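You operate a simulated robot arm through the tools that you are given. There is no shell and no other tool.

You run a simulated robot arm. Do the job below in one go: nothing can be reset, and whatever is moved stays where it is left.

Task
Clamp the grey trim plate, push orange clips into both towers and stick a felt pad on its teal spot.
Fine: clamp it first; spare clips and pads stay where they are.

Only the result counts: the job must be done as asked and must still hold three seconds after the hand-in. Knocking over, shifting, dropping, spilling or breaking anything else fails it.

Robot
A 7-joint arm with a two-finger parallel gripper, fixed in place. Base frame: the origin is at the foot of the arm, x ahead of it, y to its left, z up; the work surface is at about z = 0.86. Readings come in m, degrees, newtons and seconds.
With the tool pointing down near the work surface it reaches from about 0.28 to 0.64 m from the base axis. Its first joint turns from -166.0 to 166.0 degrees. Payload 1.57 kg.
The TCP is the grasp point between the finger pads, 0.03 m short of the fingertips. In the tool frame z runs along the fingers and y along their closing line. The gripper opens to 0.08 m. The fingers are 0.017 m wide and 0.012 m thick; the gripper's body (0.04 by 0.082 m) begins 0.08 m behind the TCP.
Orientation is that of the tool frame in the base frame, as [roll, pitch, yaw] about the fixed x, y, z axes, in that order (R = Rz(yaw) Ry(pitch) Rx(roll)). With the fingers straight down and closing along the base's y, the tool's x points along the base's -x, its y along +y and its z along -z.

Tools
- The arm moves only by the tool jog_arm. Its argument "deltas" is a list of rows, each a list of 3 entries, a list of its own where there are three numbers: the shift along the base's x, y, z in units of 30 mm (1.0 is 30 mm), then the turn, a rotation vector about the base's x, y, z in units of 4 degrees (1.0 is 4 degrees), then the opening in per cent of the stroke, from 0 (shut) to 100 (fully open). In form: [[[tx, ty, tz], [ax, ay, az], fingers], ...]. A call has 1 to 20 rows; each row shifts and turns the commanded pose from where the row before left it. A call with a number of a shift or a turn outside -1 to 1 is refused whole. Each row takes 0.2 s and may step no farther than 0.05 m and 8.6 degrees from the row before; otherwise, or with a gripper value out of range, the whole call is refused. Where a pose cannot be reached the arm comes as near as it can. A force on the tool above 40 N (or 10 N above the force at the start of the call, whichever is more), or a blocked arm, ends the call early, and 0.2 s more pass. The fingers move at their own pace (about 0.072 m/s each) and stop on an object; they squeeze with about 35 N. The grip force told is the motor's: it shows also when the fingers shut on nothing. Time passes only in rows, and 0.2 s behind the last, so rows that do not move let the fingers close. The reply holds the time, the measured pose of the TCP, the force on the tool along the base axes, the opening and the grip force, in the units named above and with some noise, with the torque about the TCP (base axes, N m) and any sound that the robot's microphone picked up.
- Cameras (640 x 400 px; columns grow to the right, rows downward): "scene" is fixed at [0.2111, 0.5091, 1.4308]; the picture's right is [-0.95, -0.32, 0.00], its down [-0.11, 0.32, -0.94] and it looks along [0.30, -0.89, -0.34] (base axes); focal length 367 px, centre (320, 200). "wrist" rides on the gripper at [0.072, -0.007, -0.122] in the tool frame; the picture's right is [0.09, 1.00, 0.00], its down [-0.84, 0.08, -0.54] and it looks along [-0.54, 0.05, 0.84] (tool axes); focal length 238 px, centre (320, 200). There is no depth. A picture from a camera that has moved, and an enlarged one, comes with that camera's place and axes in the base frame and with its lens. The place of the scene camera against the robot may be out by one fixed shift of up to 0.018 m in any direction.
- camera(camera): a new picture of that camera. The clock stands still meanwhile.
- lift_body(by): slides the trunk up (or, below 0, down) by that many m; the arm rides with it, the base frame stays. It gives what a move gives, with no picture.
- inspect(camera, box): a new picture of the part [left, top, right, bottom] of that camera's present view, enlarged. The clock stands still meanwhile.
- sign_off(): hands the job in; it is judged then, once.

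Nothing tells you positions but the pictures and the camera data. Unless the task says otherwise, let go and move clear before handing in.

The tools are called after "Request:" as name(argument=value, ...) on one line, values as JSON. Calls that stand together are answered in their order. jog_arm: Moves the arm, as the interface text tells. Its arguments: {"type":"object","properties":{"deltas":{"type":"array","items":{"type":"array"}}},"required":["deltas"]} The other tools are called the same way: lift_body (by) slides the trunk up or down; camera (camera) takes a picture; inspect (camera, box) takes an enlarged picture of a part of a camera's view; sign_off () hands the job in.

At the start:

```text
clock: 0.0
eef_pos: [0.4798, -0.132, 1.2669]
tool_rot: [177.8, -1.6, 179.9]
force: [-0.2, -0.2, -0.9]
ft_torque: [-0.02, -0.01, -0.02]
finger_gap: 0.08
grip_force: 0.1
trunk travel left (down, up): [-0.6, 0.39]
```

scene: 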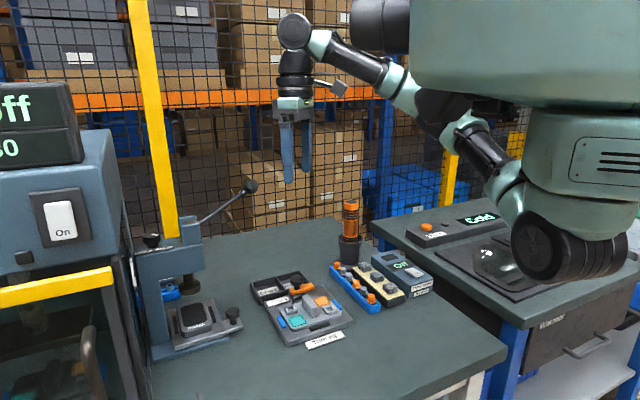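
wrist: 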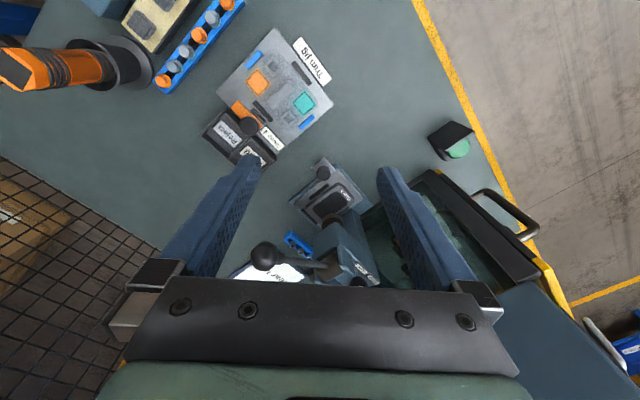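

I see a bench with a press on the left, a trim fixture in the middle with a grey plate, and a clip rack and pad tray beyond it. I'll look closer before moving.

Request:
inspect(camera="scene", box=[230, 250, 370, 360])

Request:
inspect(camera="scene", box=[310, 190, 450, 330])

Request:
inspect(camera="wrist", box=[190, 20, 350, 180])

Request:
inspect(camera="wrist", box=[60, 0, 260, 120])

Request:
inspect(camera="scene", box=[120, 160, 270, 360])

```text
3.64 times, centred on (300, 305) of scene
camera zoom: at [0.2111, 0.5091, 1.4308], right [-0.95, -0.32, 0.0], down [-0.11, 0.32, -0.94], along [0.3, -0.89, -0.34], focal length 1336 px, centre (393, -182)
```

zoom: 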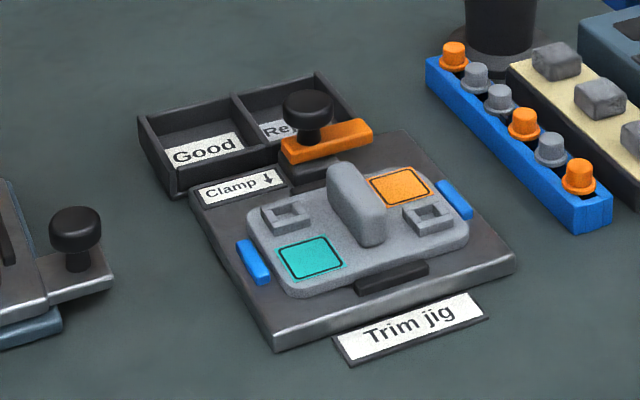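

```text
2.86 times, centred on (380, 260) of scene
camera zoom: at [0.2111, 0.5091, 1.4308], right [-0.95, -0.32, 0.0], down [-0.11, 0.32, -0.94], along [0.3, -0.89, -0.34], focal length 1049 px, centre (149, 29)
```

zoom: 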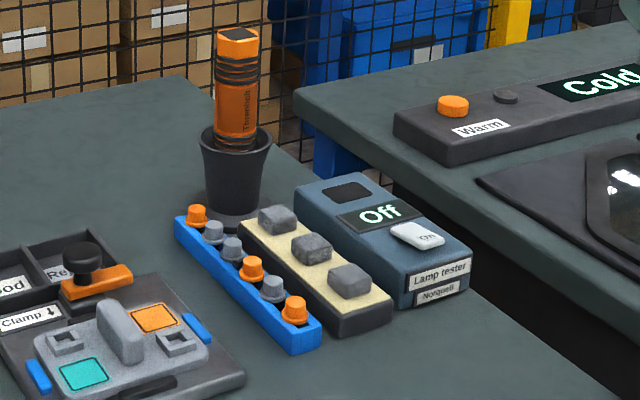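

```text
2.50 times, centred on (270, 100) of wrist
camera zoom: at [0.4107, -0.143, 1.3904], right [-0.09, 1.0, 0.04], down [0.85, 0.06, 0.52], along [0.52, 0.08, -0.85], focal length 596 px, centre (445, 450)
```

zoom: 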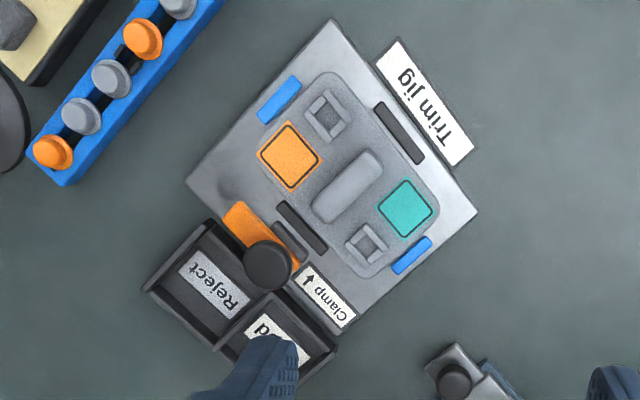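

```text
3.20 times, centred on (160, 60) of wrist
camera zoom: at [0.4107, -0.143, 1.3904], right [-0.09, 1.0, 0.04], down [0.85, 0.06, 0.52], along [0.52, 0.08, -0.85], focal length 763 px, centre (832, 648)
```

zoom: 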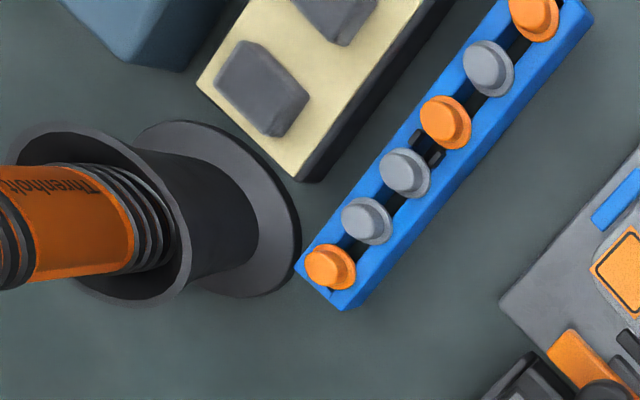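

```text
2.00 times, centred on (195, 260) of scene
camera zoom: at [0.2111, 0.5091, 1.4308], right [-0.95, -0.32, 0.0], down [-0.11, 0.32, -0.94], along [0.3, -0.89, -0.34], focal length 735 px, centre (570, 80)
```

zoom: 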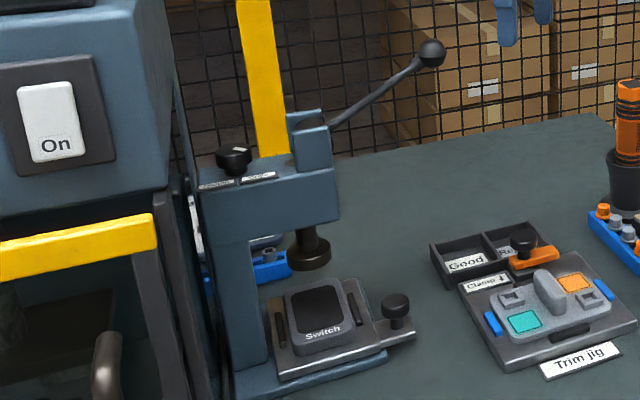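

The jig sits around (0.48, -0.19), the clip rack around (0.40–0.48, -0.33 to -0.40), and the pad tray lies beyond it. I'll move the wrist camera lower and back for a closer view.

Request:
jog_arm(deltas=[[[-1, -0.4, -0.9], [0, 0, 0], 100], [[-1, -0.4, -0.9], [0, 0, 0], 100], [[-1, -0.4, -0.9], [0, 0, 0], 100], [[-0.7, -0.4, -0.9], [0, 0, 0], 100], [[0, -0.3, -0.9], [0.55, 0, 0], 100]])

Request:
camera(camera="wrist")

```text
clock: 1.2
eef_pos: [0.3667, -0.1902, 1.1321]
tool_rot: [175.7, -1.6, 179.9]
force: [-0.6, 0.0, -0.1]
ft_torque: [0.0, -0.01, -0.01]
finger_gap: 0.0801
grip_force: 0.1
trunk travel left (down, up): [-0.6, 0.39]
```

```text
taken
camera wrist: at [0.2988, -0.2063, 1.2556], right [-0.09, 0.99, 0.08], down [0.85, 0.04, 0.52], along [0.52, 0.12, -0.85], focal length 238 px, centre (320, 200)
```

wrist: 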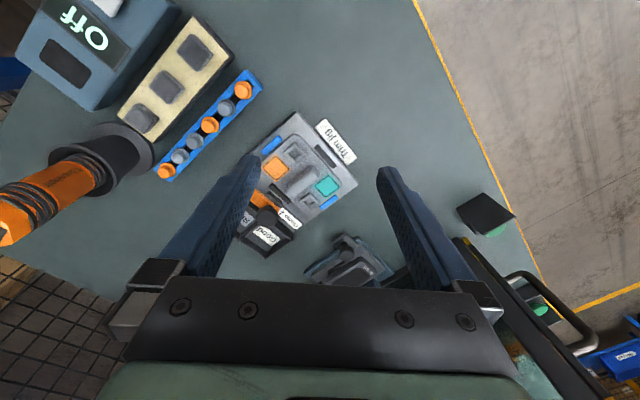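

The tool tilt needs levelling with the opposite sign. I'll level it and go lower for detail on the clamp.

Request:
jog_arm(deltas=[[[0, 0, -0.9], [-0.55, -0.2, 0], 100], [[0, 0, -0.9], [-0.53, -0.2, 0], 100], [[0, 0, -0.9], [0, 0, 0], 100], [[0, 0, -0.7], [0, 0, 0], 100]])

Request:
camera(camera="wrist")

Request:
inspect(camera="wrist", box=[230, 80, 410, 260])

Request:
inspect(camera="wrist", box=[60, 0, 300, 180])

```text
clock: 2.2
eef_pos: [0.3688, -0.1904, 1.0288]
tool_rot: [179.9, 0.0, 180.0]
force: [0.1, -1.0, -0.2]
ft_torque: [0.0, 0.0, -0.02]
finger_gap: 0.08
grip_force: 0.0
trunk travel left (down, up): [-0.6, 0.39]
```

```text
taken
camera wrist: at [0.2968, -0.1966, 1.1509], right [-0.09, 1.0, 0.0], down [0.84, 0.08, 0.54], along [0.54, 0.05, -0.84], focal length 238 px, centre (320, 200)
```

wrist: 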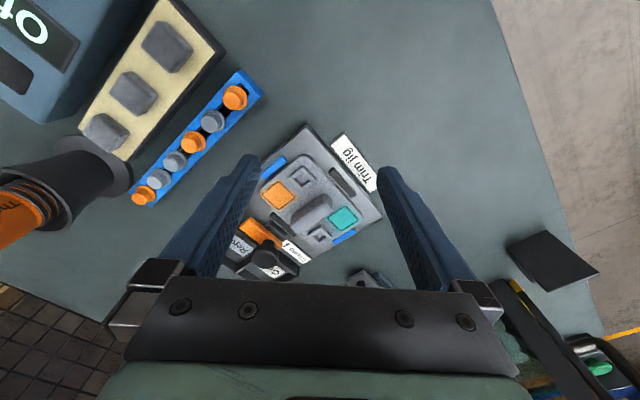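

```text
2.22 times, centred on (320, 170) of wrist
camera zoom: at [0.2968, -0.1966, 1.1509], right [-0.09, 1.0, 0.0], down [0.84, 0.08, 0.54], along [0.54, 0.05, -0.84], focal length 530 px, centre (320, 267)
```

zoom: 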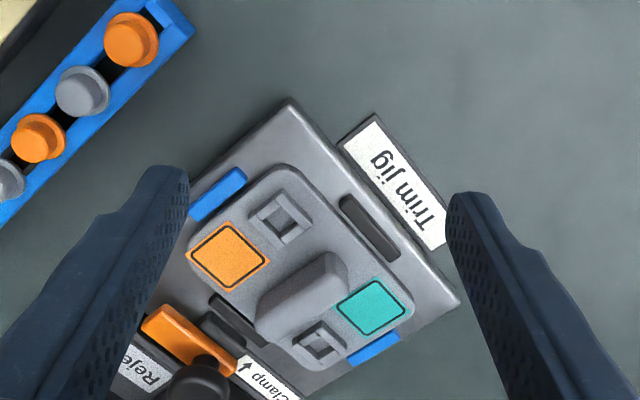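

```text
2.22 times, centred on (180, 90) of wrist
camera zoom: at [0.2968, -0.1966, 1.1509], right [-0.09, 1.0, 0.0], down [0.84, 0.08, 0.54], along [0.54, 0.05, -0.84], focal length 530 px, centre (631, 444)
```

zoom: 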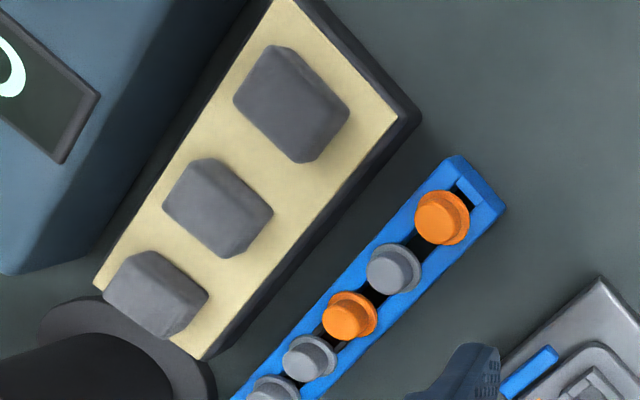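

The jig is turned about 45°, the clamp lies on its far side and I still need to see how it works. I'll shift the wrist camera over the clamp and look closely.

Request:
jog_arm(deltas=[[[0.9, -0.7, 0], [0, 0, 0], 100], [[0.9, -0.7, 0], [0, 0, 0], 100], [[0.2, -0.4, -0.3], [0, 0, 0], 100]])

Request:
camera(camera="wrist")

Request:
inspect(camera="wrist", box=[230, 100, 410, 280])

Request:
inspect(camera="scene", box=[270, 260, 340, 310])

```text
clock: 3.0
eef_pos: [0.4292, -0.2423, 1.0221]
tool_rot: [179.8, 0.0, -179.9]
force: [-0.4, 0.1, 0.9]
ft_torque: [0.0, -0.01, -0.02]
finger_gap: 0.0803
grip_force: 0.1
trunk travel left (down, up): [-0.6, 0.39]
```

```text
taken
camera wrist: at [0.3566, -0.2499, 1.1433], right [-0.09, 1.0, 0.0], down [0.84, 0.08, 0.54], along [0.54, 0.05, -0.84], focal length 238 px, centre (320, 200)
```

wrist: 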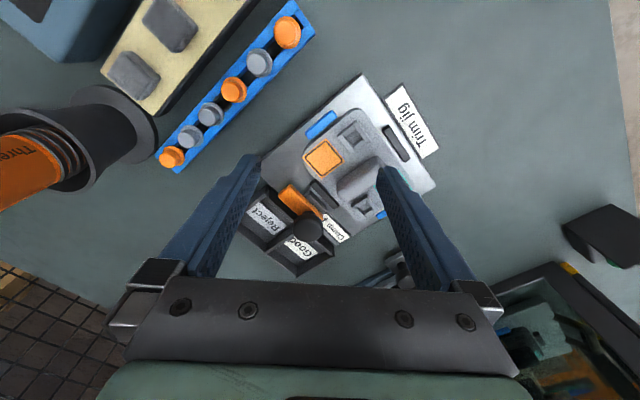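

```text
2.22 times, centred on (320, 190) of wrist
camera zoom: at [0.3566, -0.2499, 1.1433], right [-0.09, 1.0, 0.0], down [0.84, 0.08, 0.54], along [0.54, 0.05, -0.84], focal length 530 px, centre (320, 222)
```

zoom: 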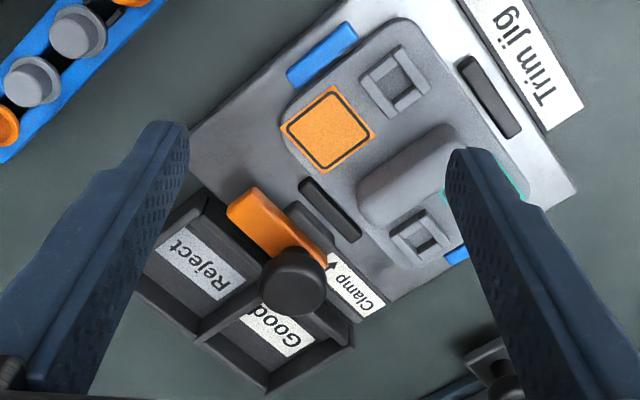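

```text
8.00 times, centred on (305, 285) of scene
camera zoom: at [0.2111, 0.5091, 1.4308], right [-0.95, -0.32, 0.0], down [-0.11, 0.32, -0.94], along [0.3, -0.89, -0.34], focal length 2938 px, centre (440, -480)
```

zoom: 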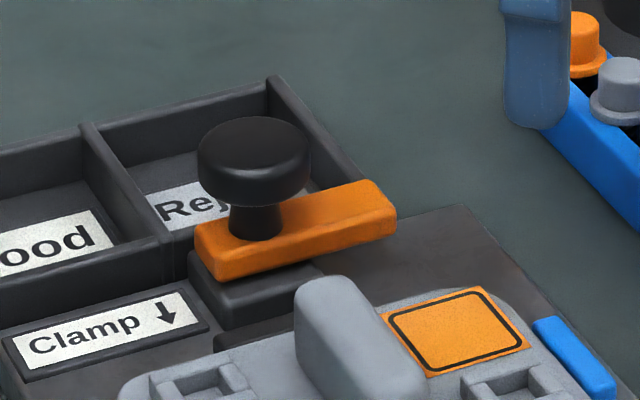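

The clamp is an orange bar on a dark block with a black knob at one end, and the label's arrow points toward the plate. I'll tilt the wrist for a low side view to learn the mechanism.

Request:
jog_arm(deltas=[[[-0.3, 0, 0.2], [0, -1, 0], 100], [[-0.3, 0, 0.2], [0, -1, 0], 100], [[-0.2, 0, 0], [0, -1, 0], 100], [[-0.2, 0, -0.2], [0, -1, 0], 100], [[0, 0, -0.3], [0, -1, 0], 100], [[0, 0, -0.3], [0, -1, 0], 100], [[0, 0, -0.3], [0, -1, 0], 100], [[0, 0, -0.3], [0, -1, 0], 100]])

Request:
camera(camera="wrist")

Request:
inspect(camera="wrist", box=[230, 130, 430, 250])

```text
clock: 4.8
eef_pos: [0.3979, -0.2433, 0.9912]
tool_rot: [179.9, 32.0, 180.0]
force: [0.0, -0.5, 0.5]
ft_torque: [0.0, 0.0, 0.0]
finger_gap: 0.0799
grip_force: 0.0
trunk travel left (down, up): [-0.6, 0.39]
```

```text
taken
camera wrist: at [0.2717, -0.2491, 1.0566], right [-0.08, 1.0, -0.05], down [0.42, 0.08, 0.9], along [0.9, 0.05, -0.43], focal length 238 px, centre (320, 200)
```

wrist: 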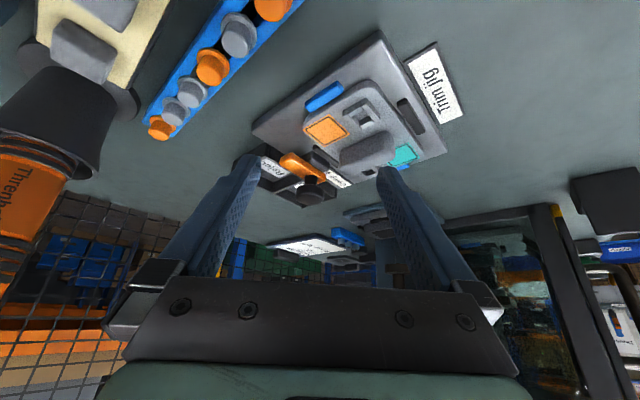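

```text
3.20 times, centred on (330, 190) of wrist
camera zoom: at [0.2717, -0.2491, 1.0566], right [-0.08, 1.0, -0.05], down [0.42, 0.08, 0.9], along [0.9, 0.05, -0.43], focal length 763 px, centre (288, 232)
```

zoom: 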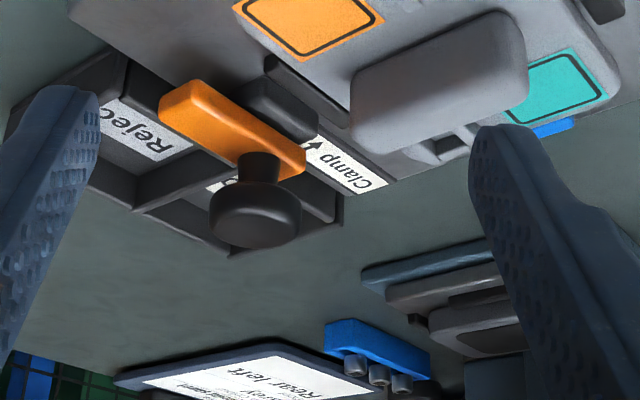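

This is a swing clamp. The knob is over the pivot at about (0.534, -0.249, 0.924), the bar points along the jig edge, and the arrow points toward the plate, so a 90° clockwise turn should put the bar tip over the plate edge. I'll level the tool, turn it so the fingers straddle the bar, and hover above the knob.

Request:
jog_arm(deltas=[[[0.3, 0, 0.4], [0, 1, 0], 100], [[0.5, 0, 0.4], [0, 1, 0], 100], [[0.5, 0, 0.3], [0, 1, 0], 100], [[0.5, 0, 0.2], [0, 1, 0], 100], [[0.5, 0, 0.1], [0, 1, 0], 100], [[0.5, 0, 0], [0, 1, 0], 100], [[0.3, 0, 0], [0, 1, 0], 100], [[0.2, 0, 0], [0, 1, 0], 100]])

Request:
jog_arm(deltas=[[[0.1, 0, 0], [0, 0, 1], 100], [[0.1, 0, 0], [0, 0, 1], 100], [[0, 0, 0], [0, 0, 1], 100], [[0, 0, 0], [0, 0, 1], 100], [[0, 0, 0], [0, 0, 1], 100], [[0, 0, 0], [0, 0, 1], 100], [[0, 0, 0], [0, 0, 1], 100], [[0, 0, 0], [0, 0, 1], 100], [[0, 0, 0], [0, 0, 1], 100], [[0, 0, 0], [0, 0, 1], 100], [[0, 0, 0], [0, 0, 1], 100]])

Request:
camera(camera="wrist")

Request:
camera(camera="scene")

```text
clock: 6.6
eef_pos: [0.4974, -0.2427, 1.0322]
tool_rot: [179.9, -0.1, 179.9]
force: [-0.3, -0.3, 0.7]
ft_torque: [0.01, 0.02, 0.0]
finger_gap: 0.0798
grip_force: 0.1
trunk travel left (down, up): [-0.6, 0.39]
```

```text
clock: 9.0
eef_pos: [0.5033, -0.2445, 1.0325]
tool_rot: [179.9, -0.1, -136.0]
force: [-0.9, 0.3, 0.5]
ft_torque: [0.01, -0.01, 0.01]
finger_gap: 0.0798
grip_force: 0.0
trunk travel left (down, up): [-0.6, 0.39]
```

```text
taken
camera wrist: at [0.4562, -0.2978, 1.1547], right [-0.76, 0.65, 0.0], down [0.55, 0.64, 0.54], along [0.35, 0.41, -0.84], focal length 238 px, centre (320, 200)
```

wrist: 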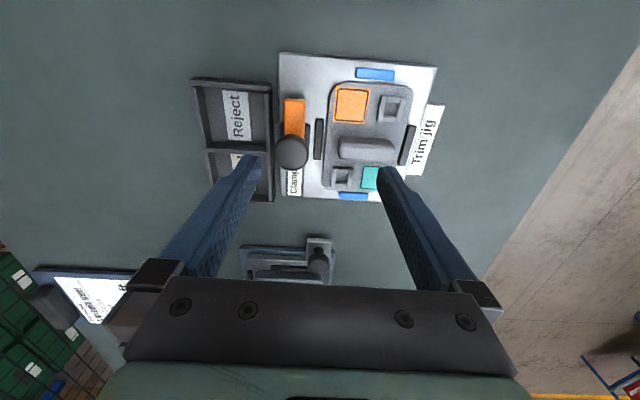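

```text
taken
```

scene: 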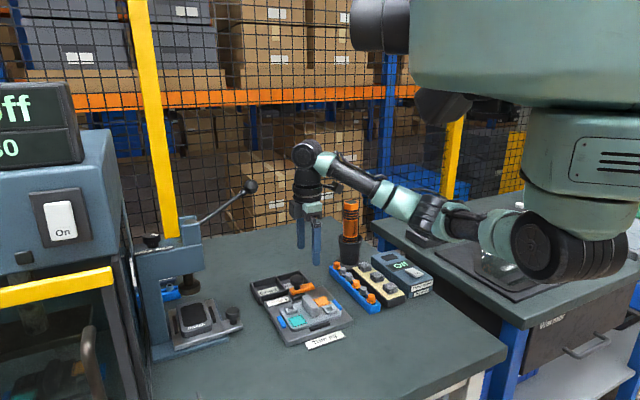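

Request:
inspect(camera="wrist", box=[260, 40, 460, 220])

```text
2.22 times, centred on (360, 130) of wrist
camera zoom: at [0.4562, -0.2978, 1.1547], right [-0.76, 0.65, 0.0], down [0.55, 0.64, 0.54], along [0.35, 0.41, -0.84], focal length 530 px, centre (231, 356)
```

zoom: 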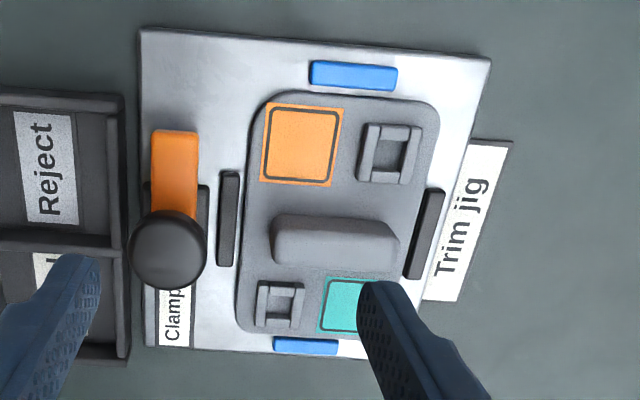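

The knob is confirmed at about (0.535, -0.249). I'll narrow the fingers, centre over it and come down around it.

Request:
jog_arm(deltas=[[[0.6, -0.1, 0], [0, 0, 0.25], 62], [[0.45, -0.06, 0], [0, 0, 0], 62], [[0, 0, -0.8], [0, 0, 0], 62], [[0, 0, -0.8], [0, 0, 0], 62]])

Request:
camera(camera="wrist")

Request:
inspect(camera="scene", box=[240, 190, 380, 320])

```text
clock: 10.0
eef_pos: [0.5339, -0.2474, 0.9851]
tool_rot: [179.9, 0.0, -135.0]
force: [-0.7, 0.1, 0.1]
ft_torque: [0.01, 0.02, 0.0]
finger_gap: 0.0497
grip_force: 0.0
trunk travel left (down, up): [-0.6, 0.39]
```

```text
taken
camera wrist: at [0.4881, -0.3022, 1.1074], right [-0.77, 0.64, 0.0], down [0.54, 0.65, 0.54], along [0.35, 0.42, -0.84], focal length 238 px, centre (320, 200)
```

wrist: 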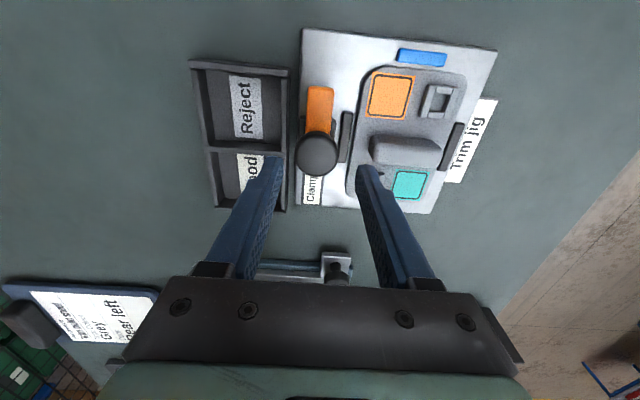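

```text
3.08 times, centred on (310, 255) of scene
camera zoom: at [0.2111, 0.5091, 1.4308], right [-0.95, -0.32, 0.0], down [-0.11, 0.32, -0.94], along [0.3, -0.89, -0.34], focal length 1130 px, centre (351, 31)
```

zoom: 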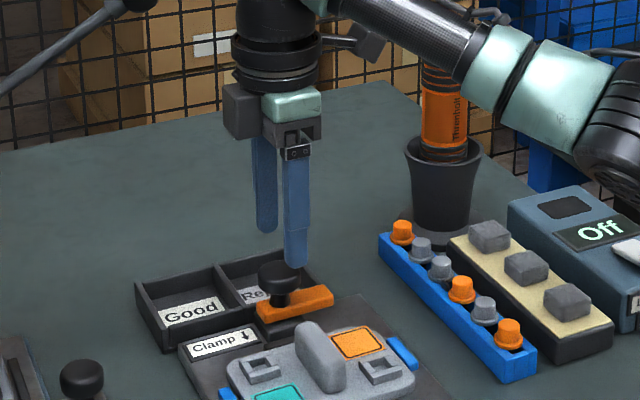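

Request:
jog_arm(deltas=[[[0.03, -0.06, -0.8], [0, 0, 0], 62], [[0, 0, -0.75], [0, 0, 0], 62], [[0, 0, 0], [0, 0, 0], 62]])

Request:
inspect(camera="wrist", box=[220, 60, 420, 220])

Request:
inspect(camera="scene", box=[260, 230, 350, 320])

```text
clock: 10.8
eef_pos: [0.5362, -0.2511, 0.9399]
tool_rot: [179.9, 0.0, -135.0]
force: [-0.3, 0.1, 0.6]
ft_torque: [0.0, 0.0, -0.02]
finger_gap: 0.0496
grip_force: 0.2
trunk travel left (down, up): [-0.6, 0.39]
```

```text
2.50 times, centred on (320, 140) of wrist
camera zoom: at [0.4896, -0.3055, 1.0622], right [-0.77, 0.64, 0.0], down [0.54, 0.65, 0.54], along [0.35, 0.42, -0.84], focal length 596 px, centre (320, 350)
```

zoom: 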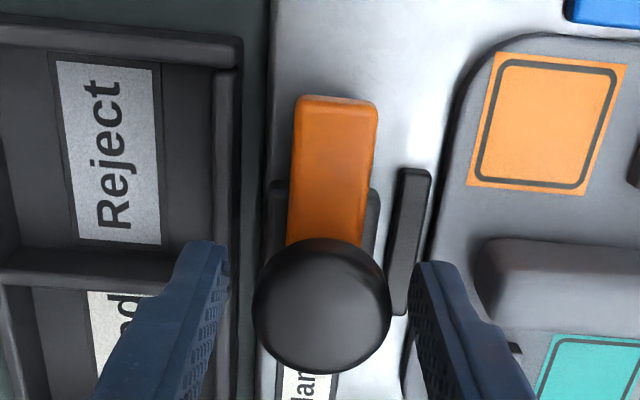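

```text
4.44 times, centred on (305, 275) of scene
camera zoom: at [0.2111, 0.5091, 1.4308], right [-0.95, -0.32, 0.0], down [-0.11, 0.32, -0.94], along [0.3, -0.89, -0.34], focal length 1632 px, centre (387, -133)
```

zoom: 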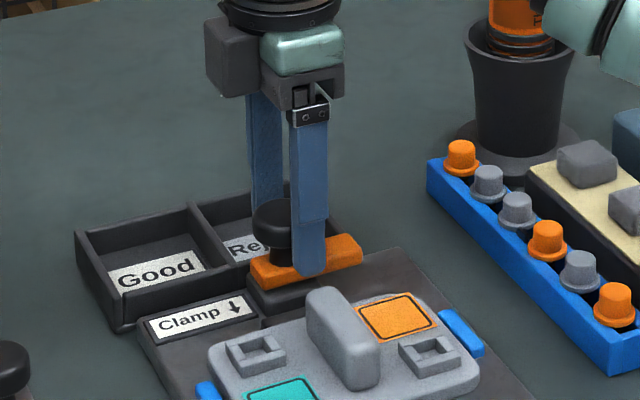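

Request:
jog_arm(deltas=[[[-0.06, -0.06, -0.1], [0, 0, 0], 62], [[0, 0, 0], [0, 0, 0], 30], [[0, 0, 0], [0, 0, 0], 0], [[0, 0, 0], [0, 0, 0], 0], [[0, 0, 0], [0, 0, 0], 0]])

```text
clock: 12.0
eef_pos: [0.5335, -0.251, 0.9358]
tool_rot: [-180.0, 0.0, -135.1]
force: [-3.3, 1.3, -0.9]
ft_torque: [0.1, -0.13, 0.03]
finger_gap: 0.0355
grip_force: 42.5
trunk travel left (down, up): [-0.6, 0.39]
```

The knob is gripped with a 35.5 mm gap. I'll turn it clockwise a little and watch how it responds.

Request:
jog_arm(deltas=[[[0, 0, 0], [0, 0, -1], 0], [[0, 0, 0], [0, 0, -1], 0], [[0, 0, 0], [0, 0, -1], 0], [[0, 0, 0], [0, 0, -1], 0], [[0, 0, 0], [0, 0, -1], 0]])

Request:
inspect(camera="scene", box=[260, 230, 350, 320])

Request:
inspect(camera="wrist", box=[220, 60, 420, 220])

```text
clock: 13.2
eef_pos: [0.5327, -0.2506, 0.9362]
tool_rot: [179.9, 0.0, -155.1]
force: [-14.8, 10.4, -0.3]
ft_torque: [0.15, -0.65, 0.09]
finger_gap: 0.0356
grip_force: 42.7
trunk travel left (down, up): [-0.6, 0.39]
```

```text
4.44 times, centred on (305, 275) of scene
camera zoom: at [0.2111, 0.5091, 1.4308], right [-0.95, -0.32, 0.0], down [-0.11, 0.32, -0.94], along [0.3, -0.89, -0.34], focal length 1632 px, centre (387, -133)
```

zoom: 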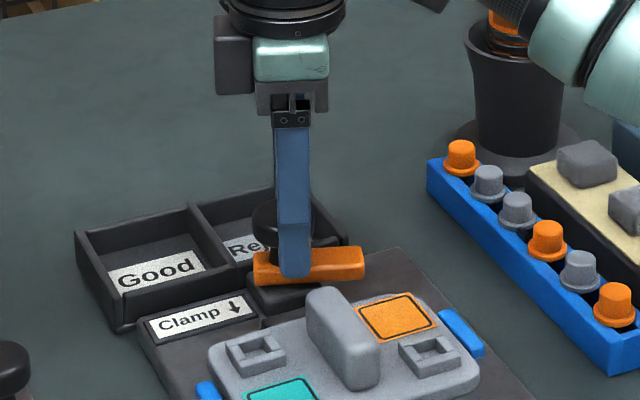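

```text
2.50 times, centred on (320, 140) of wrist
camera zoom: at [0.4702, -0.2862, 1.0587], right [-0.5, 0.86, 0.0], down [0.73, 0.42, 0.54], along [0.47, 0.28, -0.84], focal length 596 px, centre (320, 350)
```

zoom: 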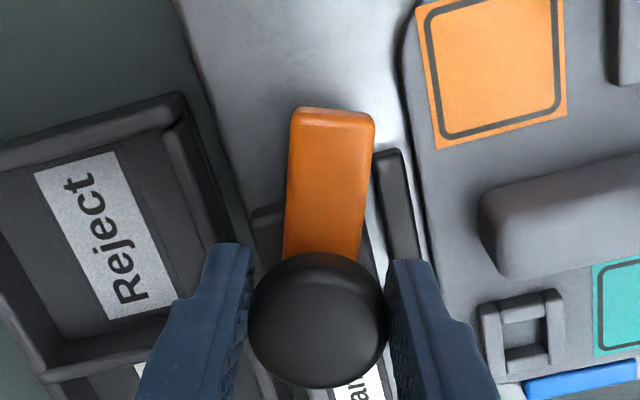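

The bar turns with the knob, but a side load is building up. I'll shift slightly with the force to relieve it and keep turning.

Request:
jog_arm(deltas=[[[-0.05, 0.035, 0], [0, 0, 0], 0], [[0, 0, 0], [0, 0, -1], 0], [[0, 0, 0], [0, 0, -1], 0]])

```text
clock: 14.0
eef_pos: [0.533, -0.2485, 0.9372]
tool_rot: [180.0, -0.1, -163.1]
force: [-7.1, 11.4, 4.8]
ft_torque: [-0.27, 0.66, 0.05]
finger_gap: 0.0355
grip_force: 42.5
trunk travel left (down, up): [-0.6, 0.39]
```

Request:
jog_arm(deltas=[[[-0.03, 0.04, -0.03], [0, 0, 0], 0], [[0, 0, 0], [0, 0, -1], 0], [[0, 0, 0], [0, 0, -1], 0], [[0, 0, 0], [0, 0, -1], 0]])

```text
clock: 15.0
eef_pos: [0.5322, -0.2474, 0.938]
tool_rot: [-180.0, 0.4, -175.1]
force: [0.8, 7.3, 16.3]
ft_torque: [-0.23, 0.5, 0.05]
finger_gap: 0.0356
grip_force: 42.8
trunk travel left (down, up): [-0.6, 0.39]
```

Request:
inspect(camera="scene", box=[260, 230, 350, 320])

Request:
inspect(camera="wrist", box=[220, 60, 420, 220])

```text
4.44 times, centred on (305, 275) of scene
camera zoom: at [0.2111, 0.5091, 1.4308], right [-0.95, -0.32, 0.0], down [-0.11, 0.32, -0.94], along [0.3, -0.89, -0.34], focal length 1632 px, centre (387, -133)
```

zoom: 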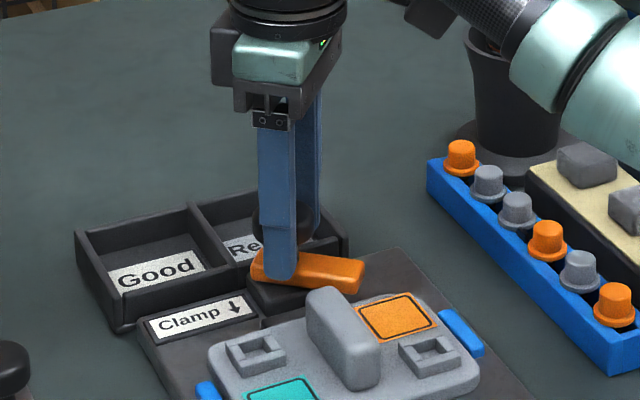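

```text
2.50 times, centred on (320, 140) of wrist
camera zoom: at [0.4602, -0.2605, 1.0583], right [-0.18, 0.98, 0.0], down [0.82, 0.15, 0.55], along [0.54, 0.1, -0.84], focal length 596 px, centre (320, 350)
```

zoom: 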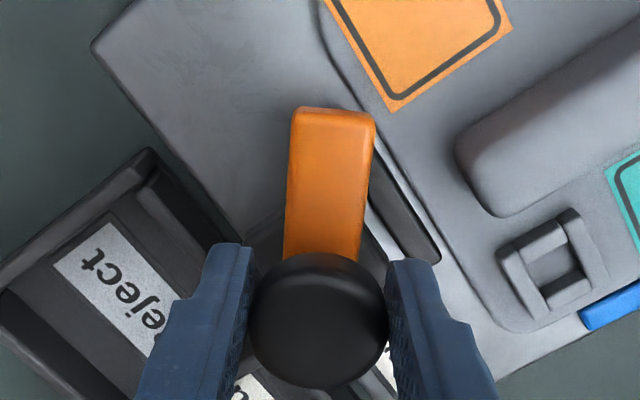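

Request:
jog_arm(deltas=[[[0, 0.02, 0.08], [0, 0, 0], 0], [[0, 0, 0], [0, 0, -1], 0], [[0, 0, 0], [0, 0, -1], 0], [[0, 0, 0], [0, 0, -1], 0]])

```text
clock: 16.0
eef_pos: [0.5322, -0.2469, 0.9373]
tool_rot: [179.9, 0.0, 173.0]
force: [4.3, 11.0, 0.6]
ft_torque: [0.1, -1.25, 0.09]
finger_gap: 0.0356
grip_force: 43.2
trunk travel left (down, up): [-0.6, 0.39]
```

Request:
jog_arm(deltas=[[[0.03, 0.05, 0], [0, 0, 0], 0], [[0, 0, 0], [0, 0, -1], 0], [[0, 0, 0], [0, 0, -1], 0], [[0, 0, 0], [0, 0, -1], 0]])

```text
clock: 17.0
eef_pos: [0.533, -0.2464, 0.9368]
tool_rot: [179.9, -0.2, 161.0]
force: [0.3, 10.2, -3.4]
ft_torque: [-0.15, -0.34, 0.09]
finger_gap: 0.0357
grip_force: 42.4
trunk travel left (down, up): [-0.6, 0.39]
```

Request:
jog_arm(deltas=[[[0.03, 0.04, 0], [0, 0, 0], 0], [[0, 0, 0], [0, 0, -1], 0], [[0, 0, 0], [0, 0, -1], 0], [[0, 0, 0], [0, 0, -1], 0]])

Request:
inspect(camera="wrist", box=[220, 60, 420, 220])

```text
clock: 18.0
eef_pos: [0.5338, -0.2444, 0.9374]
tool_rot: [179.9, -0.1, 148.9]
force: [-5.5, 7.6, -1.7]
ft_torque: [0.61, 1.18, -0.06]
finger_gap: 0.0358
grip_force: 42.6
trunk travel left (down, up): [-0.6, 0.39]
```

```text
2.50 times, centred on (320, 140) of wrist
camera zoom: at [0.4678, -0.2134, 1.0588], right [0.44, 0.9, 0.0], down [0.76, -0.37, 0.54], along [0.49, -0.23, -0.84], focal length 596 px, centre (320, 350)
```

zoom: 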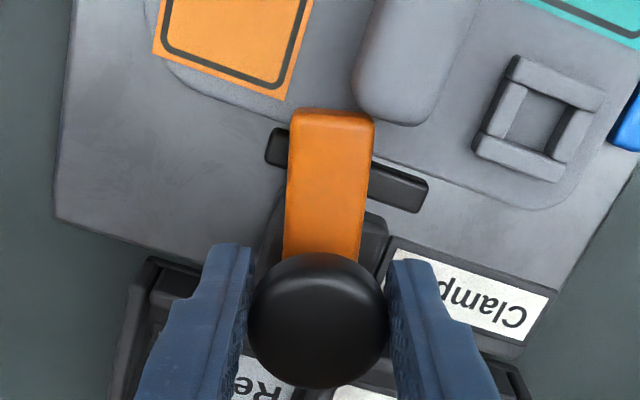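

Request:
jog_arm(deltas=[[[-0.03, 0.03, 0], [0, 0, 0], 0], [[0, 0, 0], [0, 0, -1], 0], [[0, 0, 0], [0, 0, -1], 0]])

Request:
jog_arm(deltas=[[[-0.02, 0.02, 0], [0, 0, 0], 0], [[0, 0, 0], [0, 0, -1], 0], [[0, 0, 0], [0, 0, -0.5], 0]])

Request:
inspect(camera="wrist", box=[220, 60, 420, 220])

Request:
inspect(camera="scene", box=[260, 230, 350, 320])

```text
clock: 18.8
eef_pos: [0.5327, -0.2447, 0.9374]
tool_rot: [179.9, 0.2, 140.9]
force: [1.8, 7.0, -2.6]
ft_torque: [-0.04, 0.35, 0.03]
finger_gap: 0.0358
grip_force: 42.3
trunk travel left (down, up): [-0.6, 0.39]
```

```text
clock: 19.6
eef_pos: [0.5335, -0.2435, 0.9352]
tool_rot: [179.8, 0.3, 134.9]
force: [11.9, 2.9, -2.1]
ft_torque: [-0.01, 0.01, 0.07]
finger_gap: 0.0359
grip_force: 42.2
trunk travel left (down, up): [-0.6, 0.39]
```

```text
2.50 times, centred on (320, 140) of wrist
camera zoom: at [0.4774, -0.1973, 1.0584], right [0.64, 0.77, 0.0], down [0.64, -0.54, 0.55], along [0.42, -0.35, -0.84], focal length 596 px, centre (320, 350)
```

zoom: 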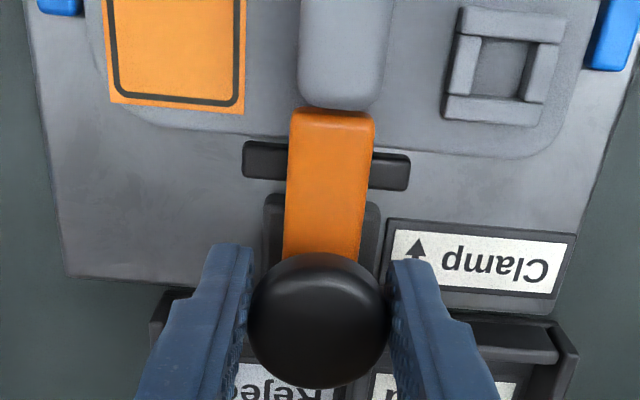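

```text
4.44 times, centred on (305, 275) of scene
camera zoom: at [0.2111, 0.5091, 1.4308], right [-0.95, -0.32, 0.0], down [-0.11, 0.32, -0.94], along [0.3, -0.89, -0.34], focal length 1632 px, centre (387, -133)
```

zoom: 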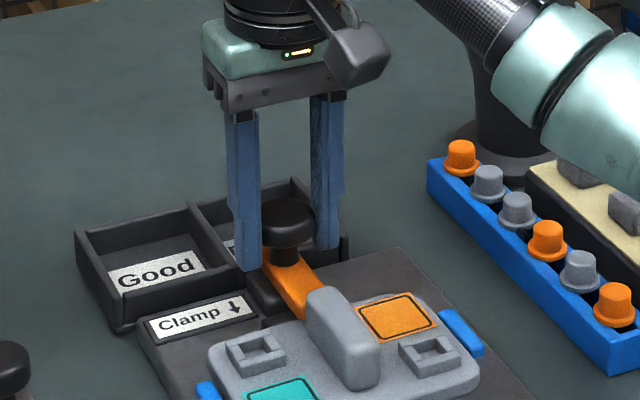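

The bar now points over the plate edge. I'll nudge a little further to feel for an end stop.

Request:
jog_arm(deltas=[[[0.02, 0, 0], [0, 0, 0], 0], [[0, 0, 0], [0, 0, -0.6], 0], [[0, 0, 0], [0, 0, 0], 0]])

Request:
jog_arm(deltas=[[[0, 0, 0], [0, 0, -0.6], 0], [[0, 0, 0], [0, 0, 0], 0]])

Request:
inspect(camera="wrist", box=[220, 60, 420, 220])

```text
clock: 20.4
eef_pos: [0.5333, -0.2437, 0.9362]
tool_rot: [179.9, 0.2, 132.6]
force: [11.3, 4.0, 0.2]
ft_torque: [-0.45, -0.33, 0.53]
finger_gap: 0.0358
grip_force: 42.6
trunk travel left (down, up): [-0.6, 0.39]
```

```text
clock: 21.0
eef_pos: [0.534, -0.242, 0.9373]
tool_rot: [179.8, -0.1, 130.3]
force: [9.5, 5.9, 0.3]
ft_torque: [-0.12, -0.29, 0.47]
finger_gap: 0.0357
grip_force: 42.6
trunk travel left (down, up): [-0.6, 0.39]
```

```text
2.50 times, centred on (320, 140) of wrist
camera zoom: at [0.4812, -0.1919, 1.0587], right [0.7, 0.71, 0.0], down [0.6, -0.59, 0.54], along [0.39, -0.38, -0.84], focal length 596 px, centre (320, 350)
```

zoom: 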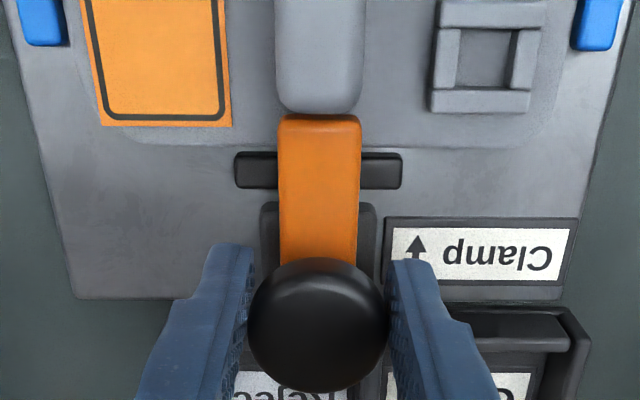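

There is an end stop: torque rose to about 0.5 N·m and the knob began to slip. The clamp is fully turned, so I'll release, rise and check.

Request:
jog_arm(deltas=[[[0, 0, 0], [0, 0, 0], 30], [[0, 0, 0], [0, 0, 0], 62], [[0, 0, 0], [0, 0, 0], 62], [[0, 0, 0.6], [0, 0, 0], 62], [[0, 0, 1], [0, 0, 0], 62], [[0, 0, 1], [0, 0, 0], 80], [[0, 0, 0.8], [0, 0, 0], 80]])

Request:
camera(camera="wrist")

Request:
inspect(camera="scene", box=[250, 240, 360, 350])

```text
clock: 22.6
eef_pos: [0.5318, -0.2431, 1.0385]
tool_rot: [179.9, 0.1, 130.1]
force: [0.0, 0.2, 0.4]
ft_torque: [-0.01, -0.04, 0.01]
finger_gap: 0.0643
grip_force: 0.0
trunk travel left (down, up): [-0.6, 0.39]
```

```text
taken
camera wrist: at [0.48, -0.192, 1.1613], right [0.7, 0.71, 0.0], down [0.6, -0.59, 0.54], along [0.39, -0.38, -0.84], focal length 238 px, centre (320, 200)
```

wrist: 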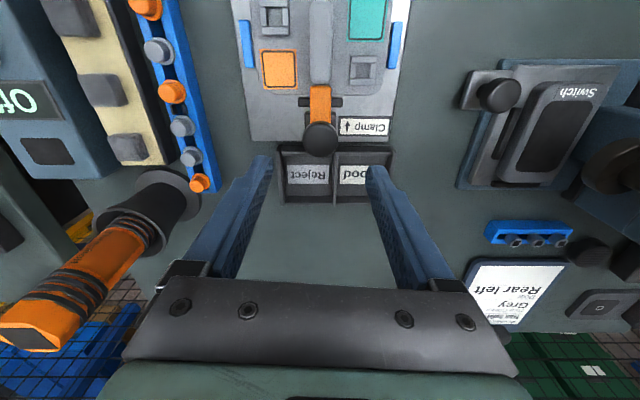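

```text
3.64 times, centred on (305, 295) of scene
camera zoom: at [0.2111, 0.5091, 1.4308], right [-0.95, -0.32, 0.0], down [-0.11, 0.32, -0.94], along [0.3, -0.89, -0.34], focal length 1336 px, centre (374, -146)
```

zoom: 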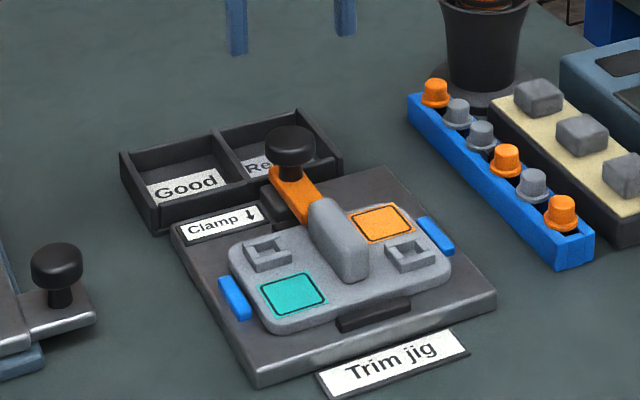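

The clamp is swung over the plate edge and the plate hasn't moved. Next I'll move over the near end of the clip rack, with the fingers closing across it, to locate the orange clips precisely.

Request:
jog_arm(deltas=[[[-1, -0.12, 0], [0, 0, 0.6], 80], [[-1, -0.12, 0], [0, 0, 0.6], 80], [[-1, -0.12, 0], [0, 0, 0], 80], [[-1, -0.12, 0], [0, 0, 0], 80], [[-1, -0.12, 0], [0, 0, 0], 80], [[-0.9, -0.12, 0], [0, 0, 0], 80]])

Request:
camera(camera="wrist")

Request:
inspect(camera="wrist", box=[190, 50, 390, 210])

```text
clock: 24.0
eef_pos: [0.3563, -0.2652, 1.0387]
tool_rot: [179.9, 0.0, 135.1]
force: [-0.4, -1.0, 0.0]
ft_torque: [0.02, 0.01, 0.0]
finger_gap: 0.0639
grip_force: 0.0
trunk travel left (down, up): [-0.6, 0.39]
```

```text
taken
camera wrist: at [0.3001, -0.2189, 1.1609], right [0.64, 0.77, 0.0], down [0.65, -0.54, 0.54], along [0.42, -0.35, -0.84], focal length 238 px, centre (320, 200)
```

wrist: 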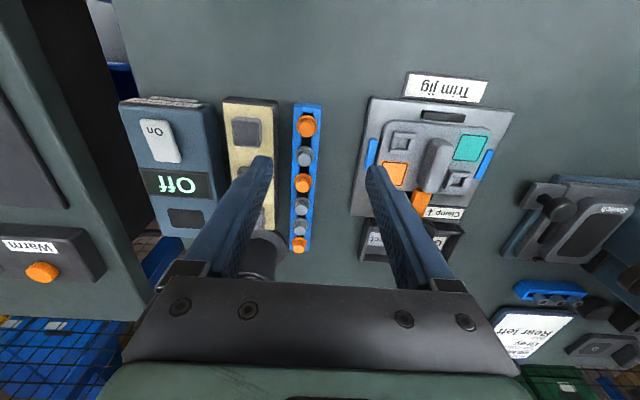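

```text
2.50 times, centred on (290, 130) of wrist
camera zoom: at [0.3001, -0.2189, 1.1609], right [0.64, 0.77, 0.0], down [0.65, -0.54, 0.54], along [0.42, -0.35, -0.84], focal length 596 px, centre (395, 375)
```

zoom: 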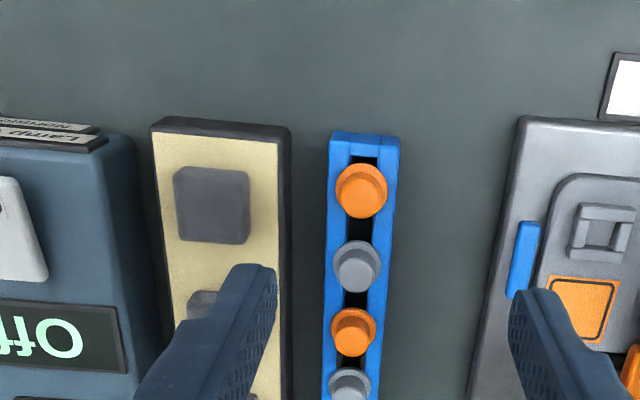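

The rack and pad tray are clear of each other and orange clip #6 (near end) is at about (0.344, -0.273). I'll hover lower above it to fix its height and centre.

Request:
jog_arm(deltas=[[[-0.4, -0.26, -0.9], [0, 0, 0], 55], [[0, 0, -0.9], [0, 0, 0], 55], [[0, 0, -0.6], [0, 0, 0], 55]])

Request:
camera(camera="wrist")

Request:
inspect(camera="wrist", box=[220, 80, 420, 240])

Request:
inspect(camera="scene", box=[320, 220, 420, 320])

```text
clock: 24.8
eef_pos: [0.3432, -0.2736, 0.9664]
tool_rot: [179.8, 0.0, 135.0]
force: [0.2, -0.1, 0.1]
ft_torque: [0.01, 0.02, 0.0]
finger_gap: 0.0439
grip_force: 0.1
trunk travel left (down, up): [-0.6, 0.39]
```

```text
taken
camera wrist: at [0.2863, -0.2272, 1.0884], right [0.64, 0.77, 0.0], down [0.65, -0.54, 0.54], along [0.42, -0.35, -0.84], focal length 238 px, centre (320, 200)
```

wrist: 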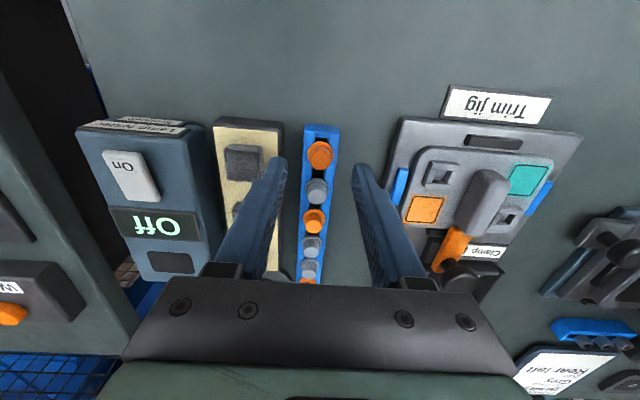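

```text
2.50 times, centred on (320, 160) of wrist
camera zoom: at [0.2863, -0.2272, 1.0884], right [0.64, 0.77, 0.0], down [0.65, -0.54, 0.54], along [0.42, -0.35, -0.84], focal length 596 px, centre (320, 300)
```

zoom: 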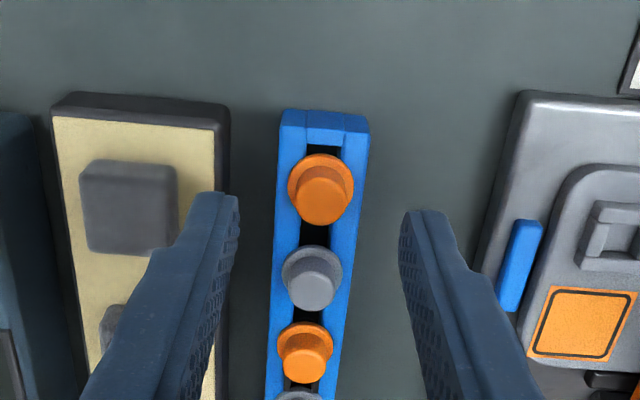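

```text
4.00 times, centred on (370, 270) of scene
camera zoom: at [0.2111, 0.5091, 1.4308], right [-0.95, -0.32, 0.0], down [-0.11, 0.32, -0.94], along [0.3, -0.89, -0.34], focal length 1469 px, centre (120, -80)
```

zoom: 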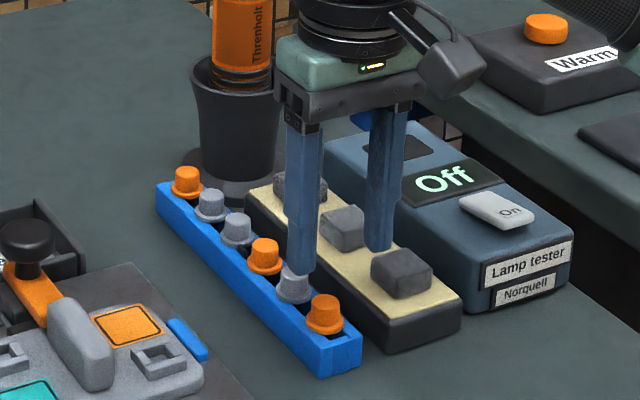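

Request:
inspect(camera="wrist", box=[290, 110, 350, 170])

Request:
inspect(camera="scene", box=[380, 270, 420, 320])

```text
6.67 times, centred on (320, 140) of wrist
camera zoom: at [0.2863, -0.2272, 1.0884], right [0.64, 0.77, 0.0], down [0.65, -0.54, 0.54], along [0.42, -0.35, -0.84], focal length 1589 px, centre (320, 600)
```

zoom: 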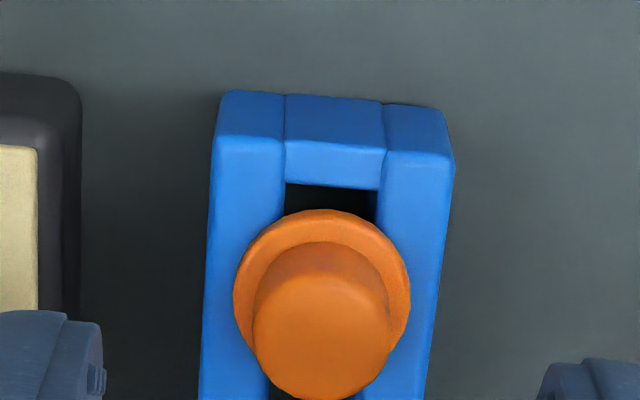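

```text
8.00 times, centred on (400, 295) of scene
camera zoom: at [0.2111, 0.5091, 1.4308], right [-0.95, -0.32, 0.0], down [-0.11, 0.32, -0.94], along [0.3, -0.89, -0.34], focal length 2938 px, centre (-320, -560)
```

zoom: 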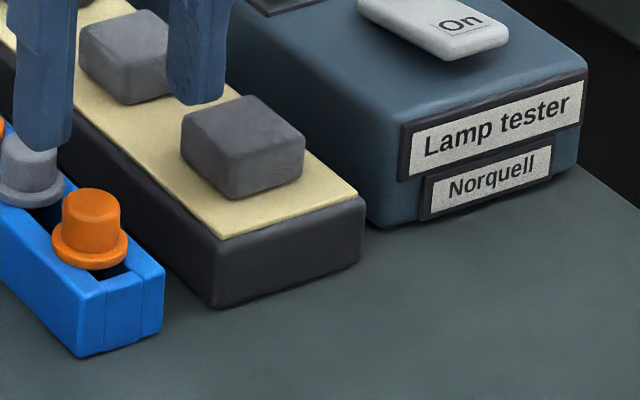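

The clip is at about (0.349, -0.279), with the flange at z ≈ 0.884 and the head top at ≈ 0.90; both cameras agree once the scene shift is calibrated. I'll centre on it and descend to just above the flange.

Request:
jog_arm(deltas=[[[0.19, -0.17, -0.5], [0, 0, 0], 50], [[0, 0, -0.5], [0, 0, 0], 50], [[0, 0, -0.4], [0, 0, 0], 50], [[0, 0, 0], [0, 0, 0], 50]])

Request:
inspect(camera="wrist", box=[260, 100, 380, 220])

Request:
inspect(camera="scene", box=[340, 260, 400, 320])

```text
clock: 25.8
eef_pos: [0.3496, -0.2787, 0.9247]
tool_rot: [179.9, 0.0, 134.9]
force: [0.6, 0.5, 0.1]
ft_torque: [0.01, -0.01, -0.03]
finger_gap: 0.04
grip_force: 0.1
trunk travel left (down, up): [-0.6, 0.39]
```

```text
3.33 times, centred on (320, 160) of wrist
camera zoom: at [0.2931, -0.2328, 1.0462], right [0.64, 0.77, 0.0], down [0.65, -0.54, 0.54], along [0.42, -0.35, -0.84], focal length 794 px, centre (320, 333)
```

zoom: 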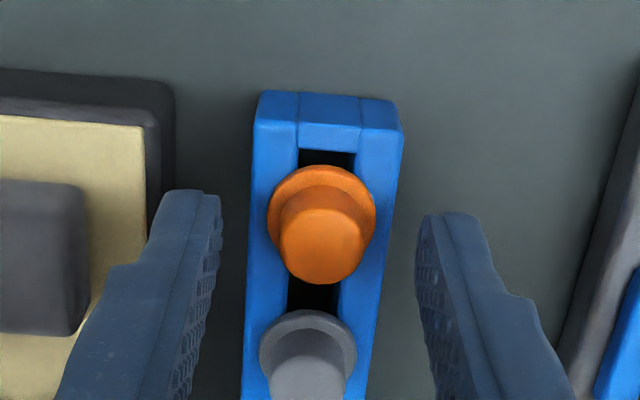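

```text
6.67 times, centred on (370, 290) of scene
camera zoom: at [0.2111, 0.5091, 1.4308], right [-0.95, -0.32, 0.0], down [-0.11, 0.32, -0.94], along [0.3, -0.89, -0.34], focal length 2449 px, centre (-13, -400)
```

zoom: 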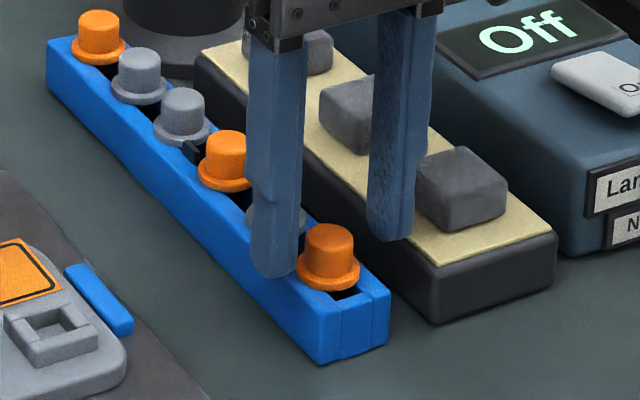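

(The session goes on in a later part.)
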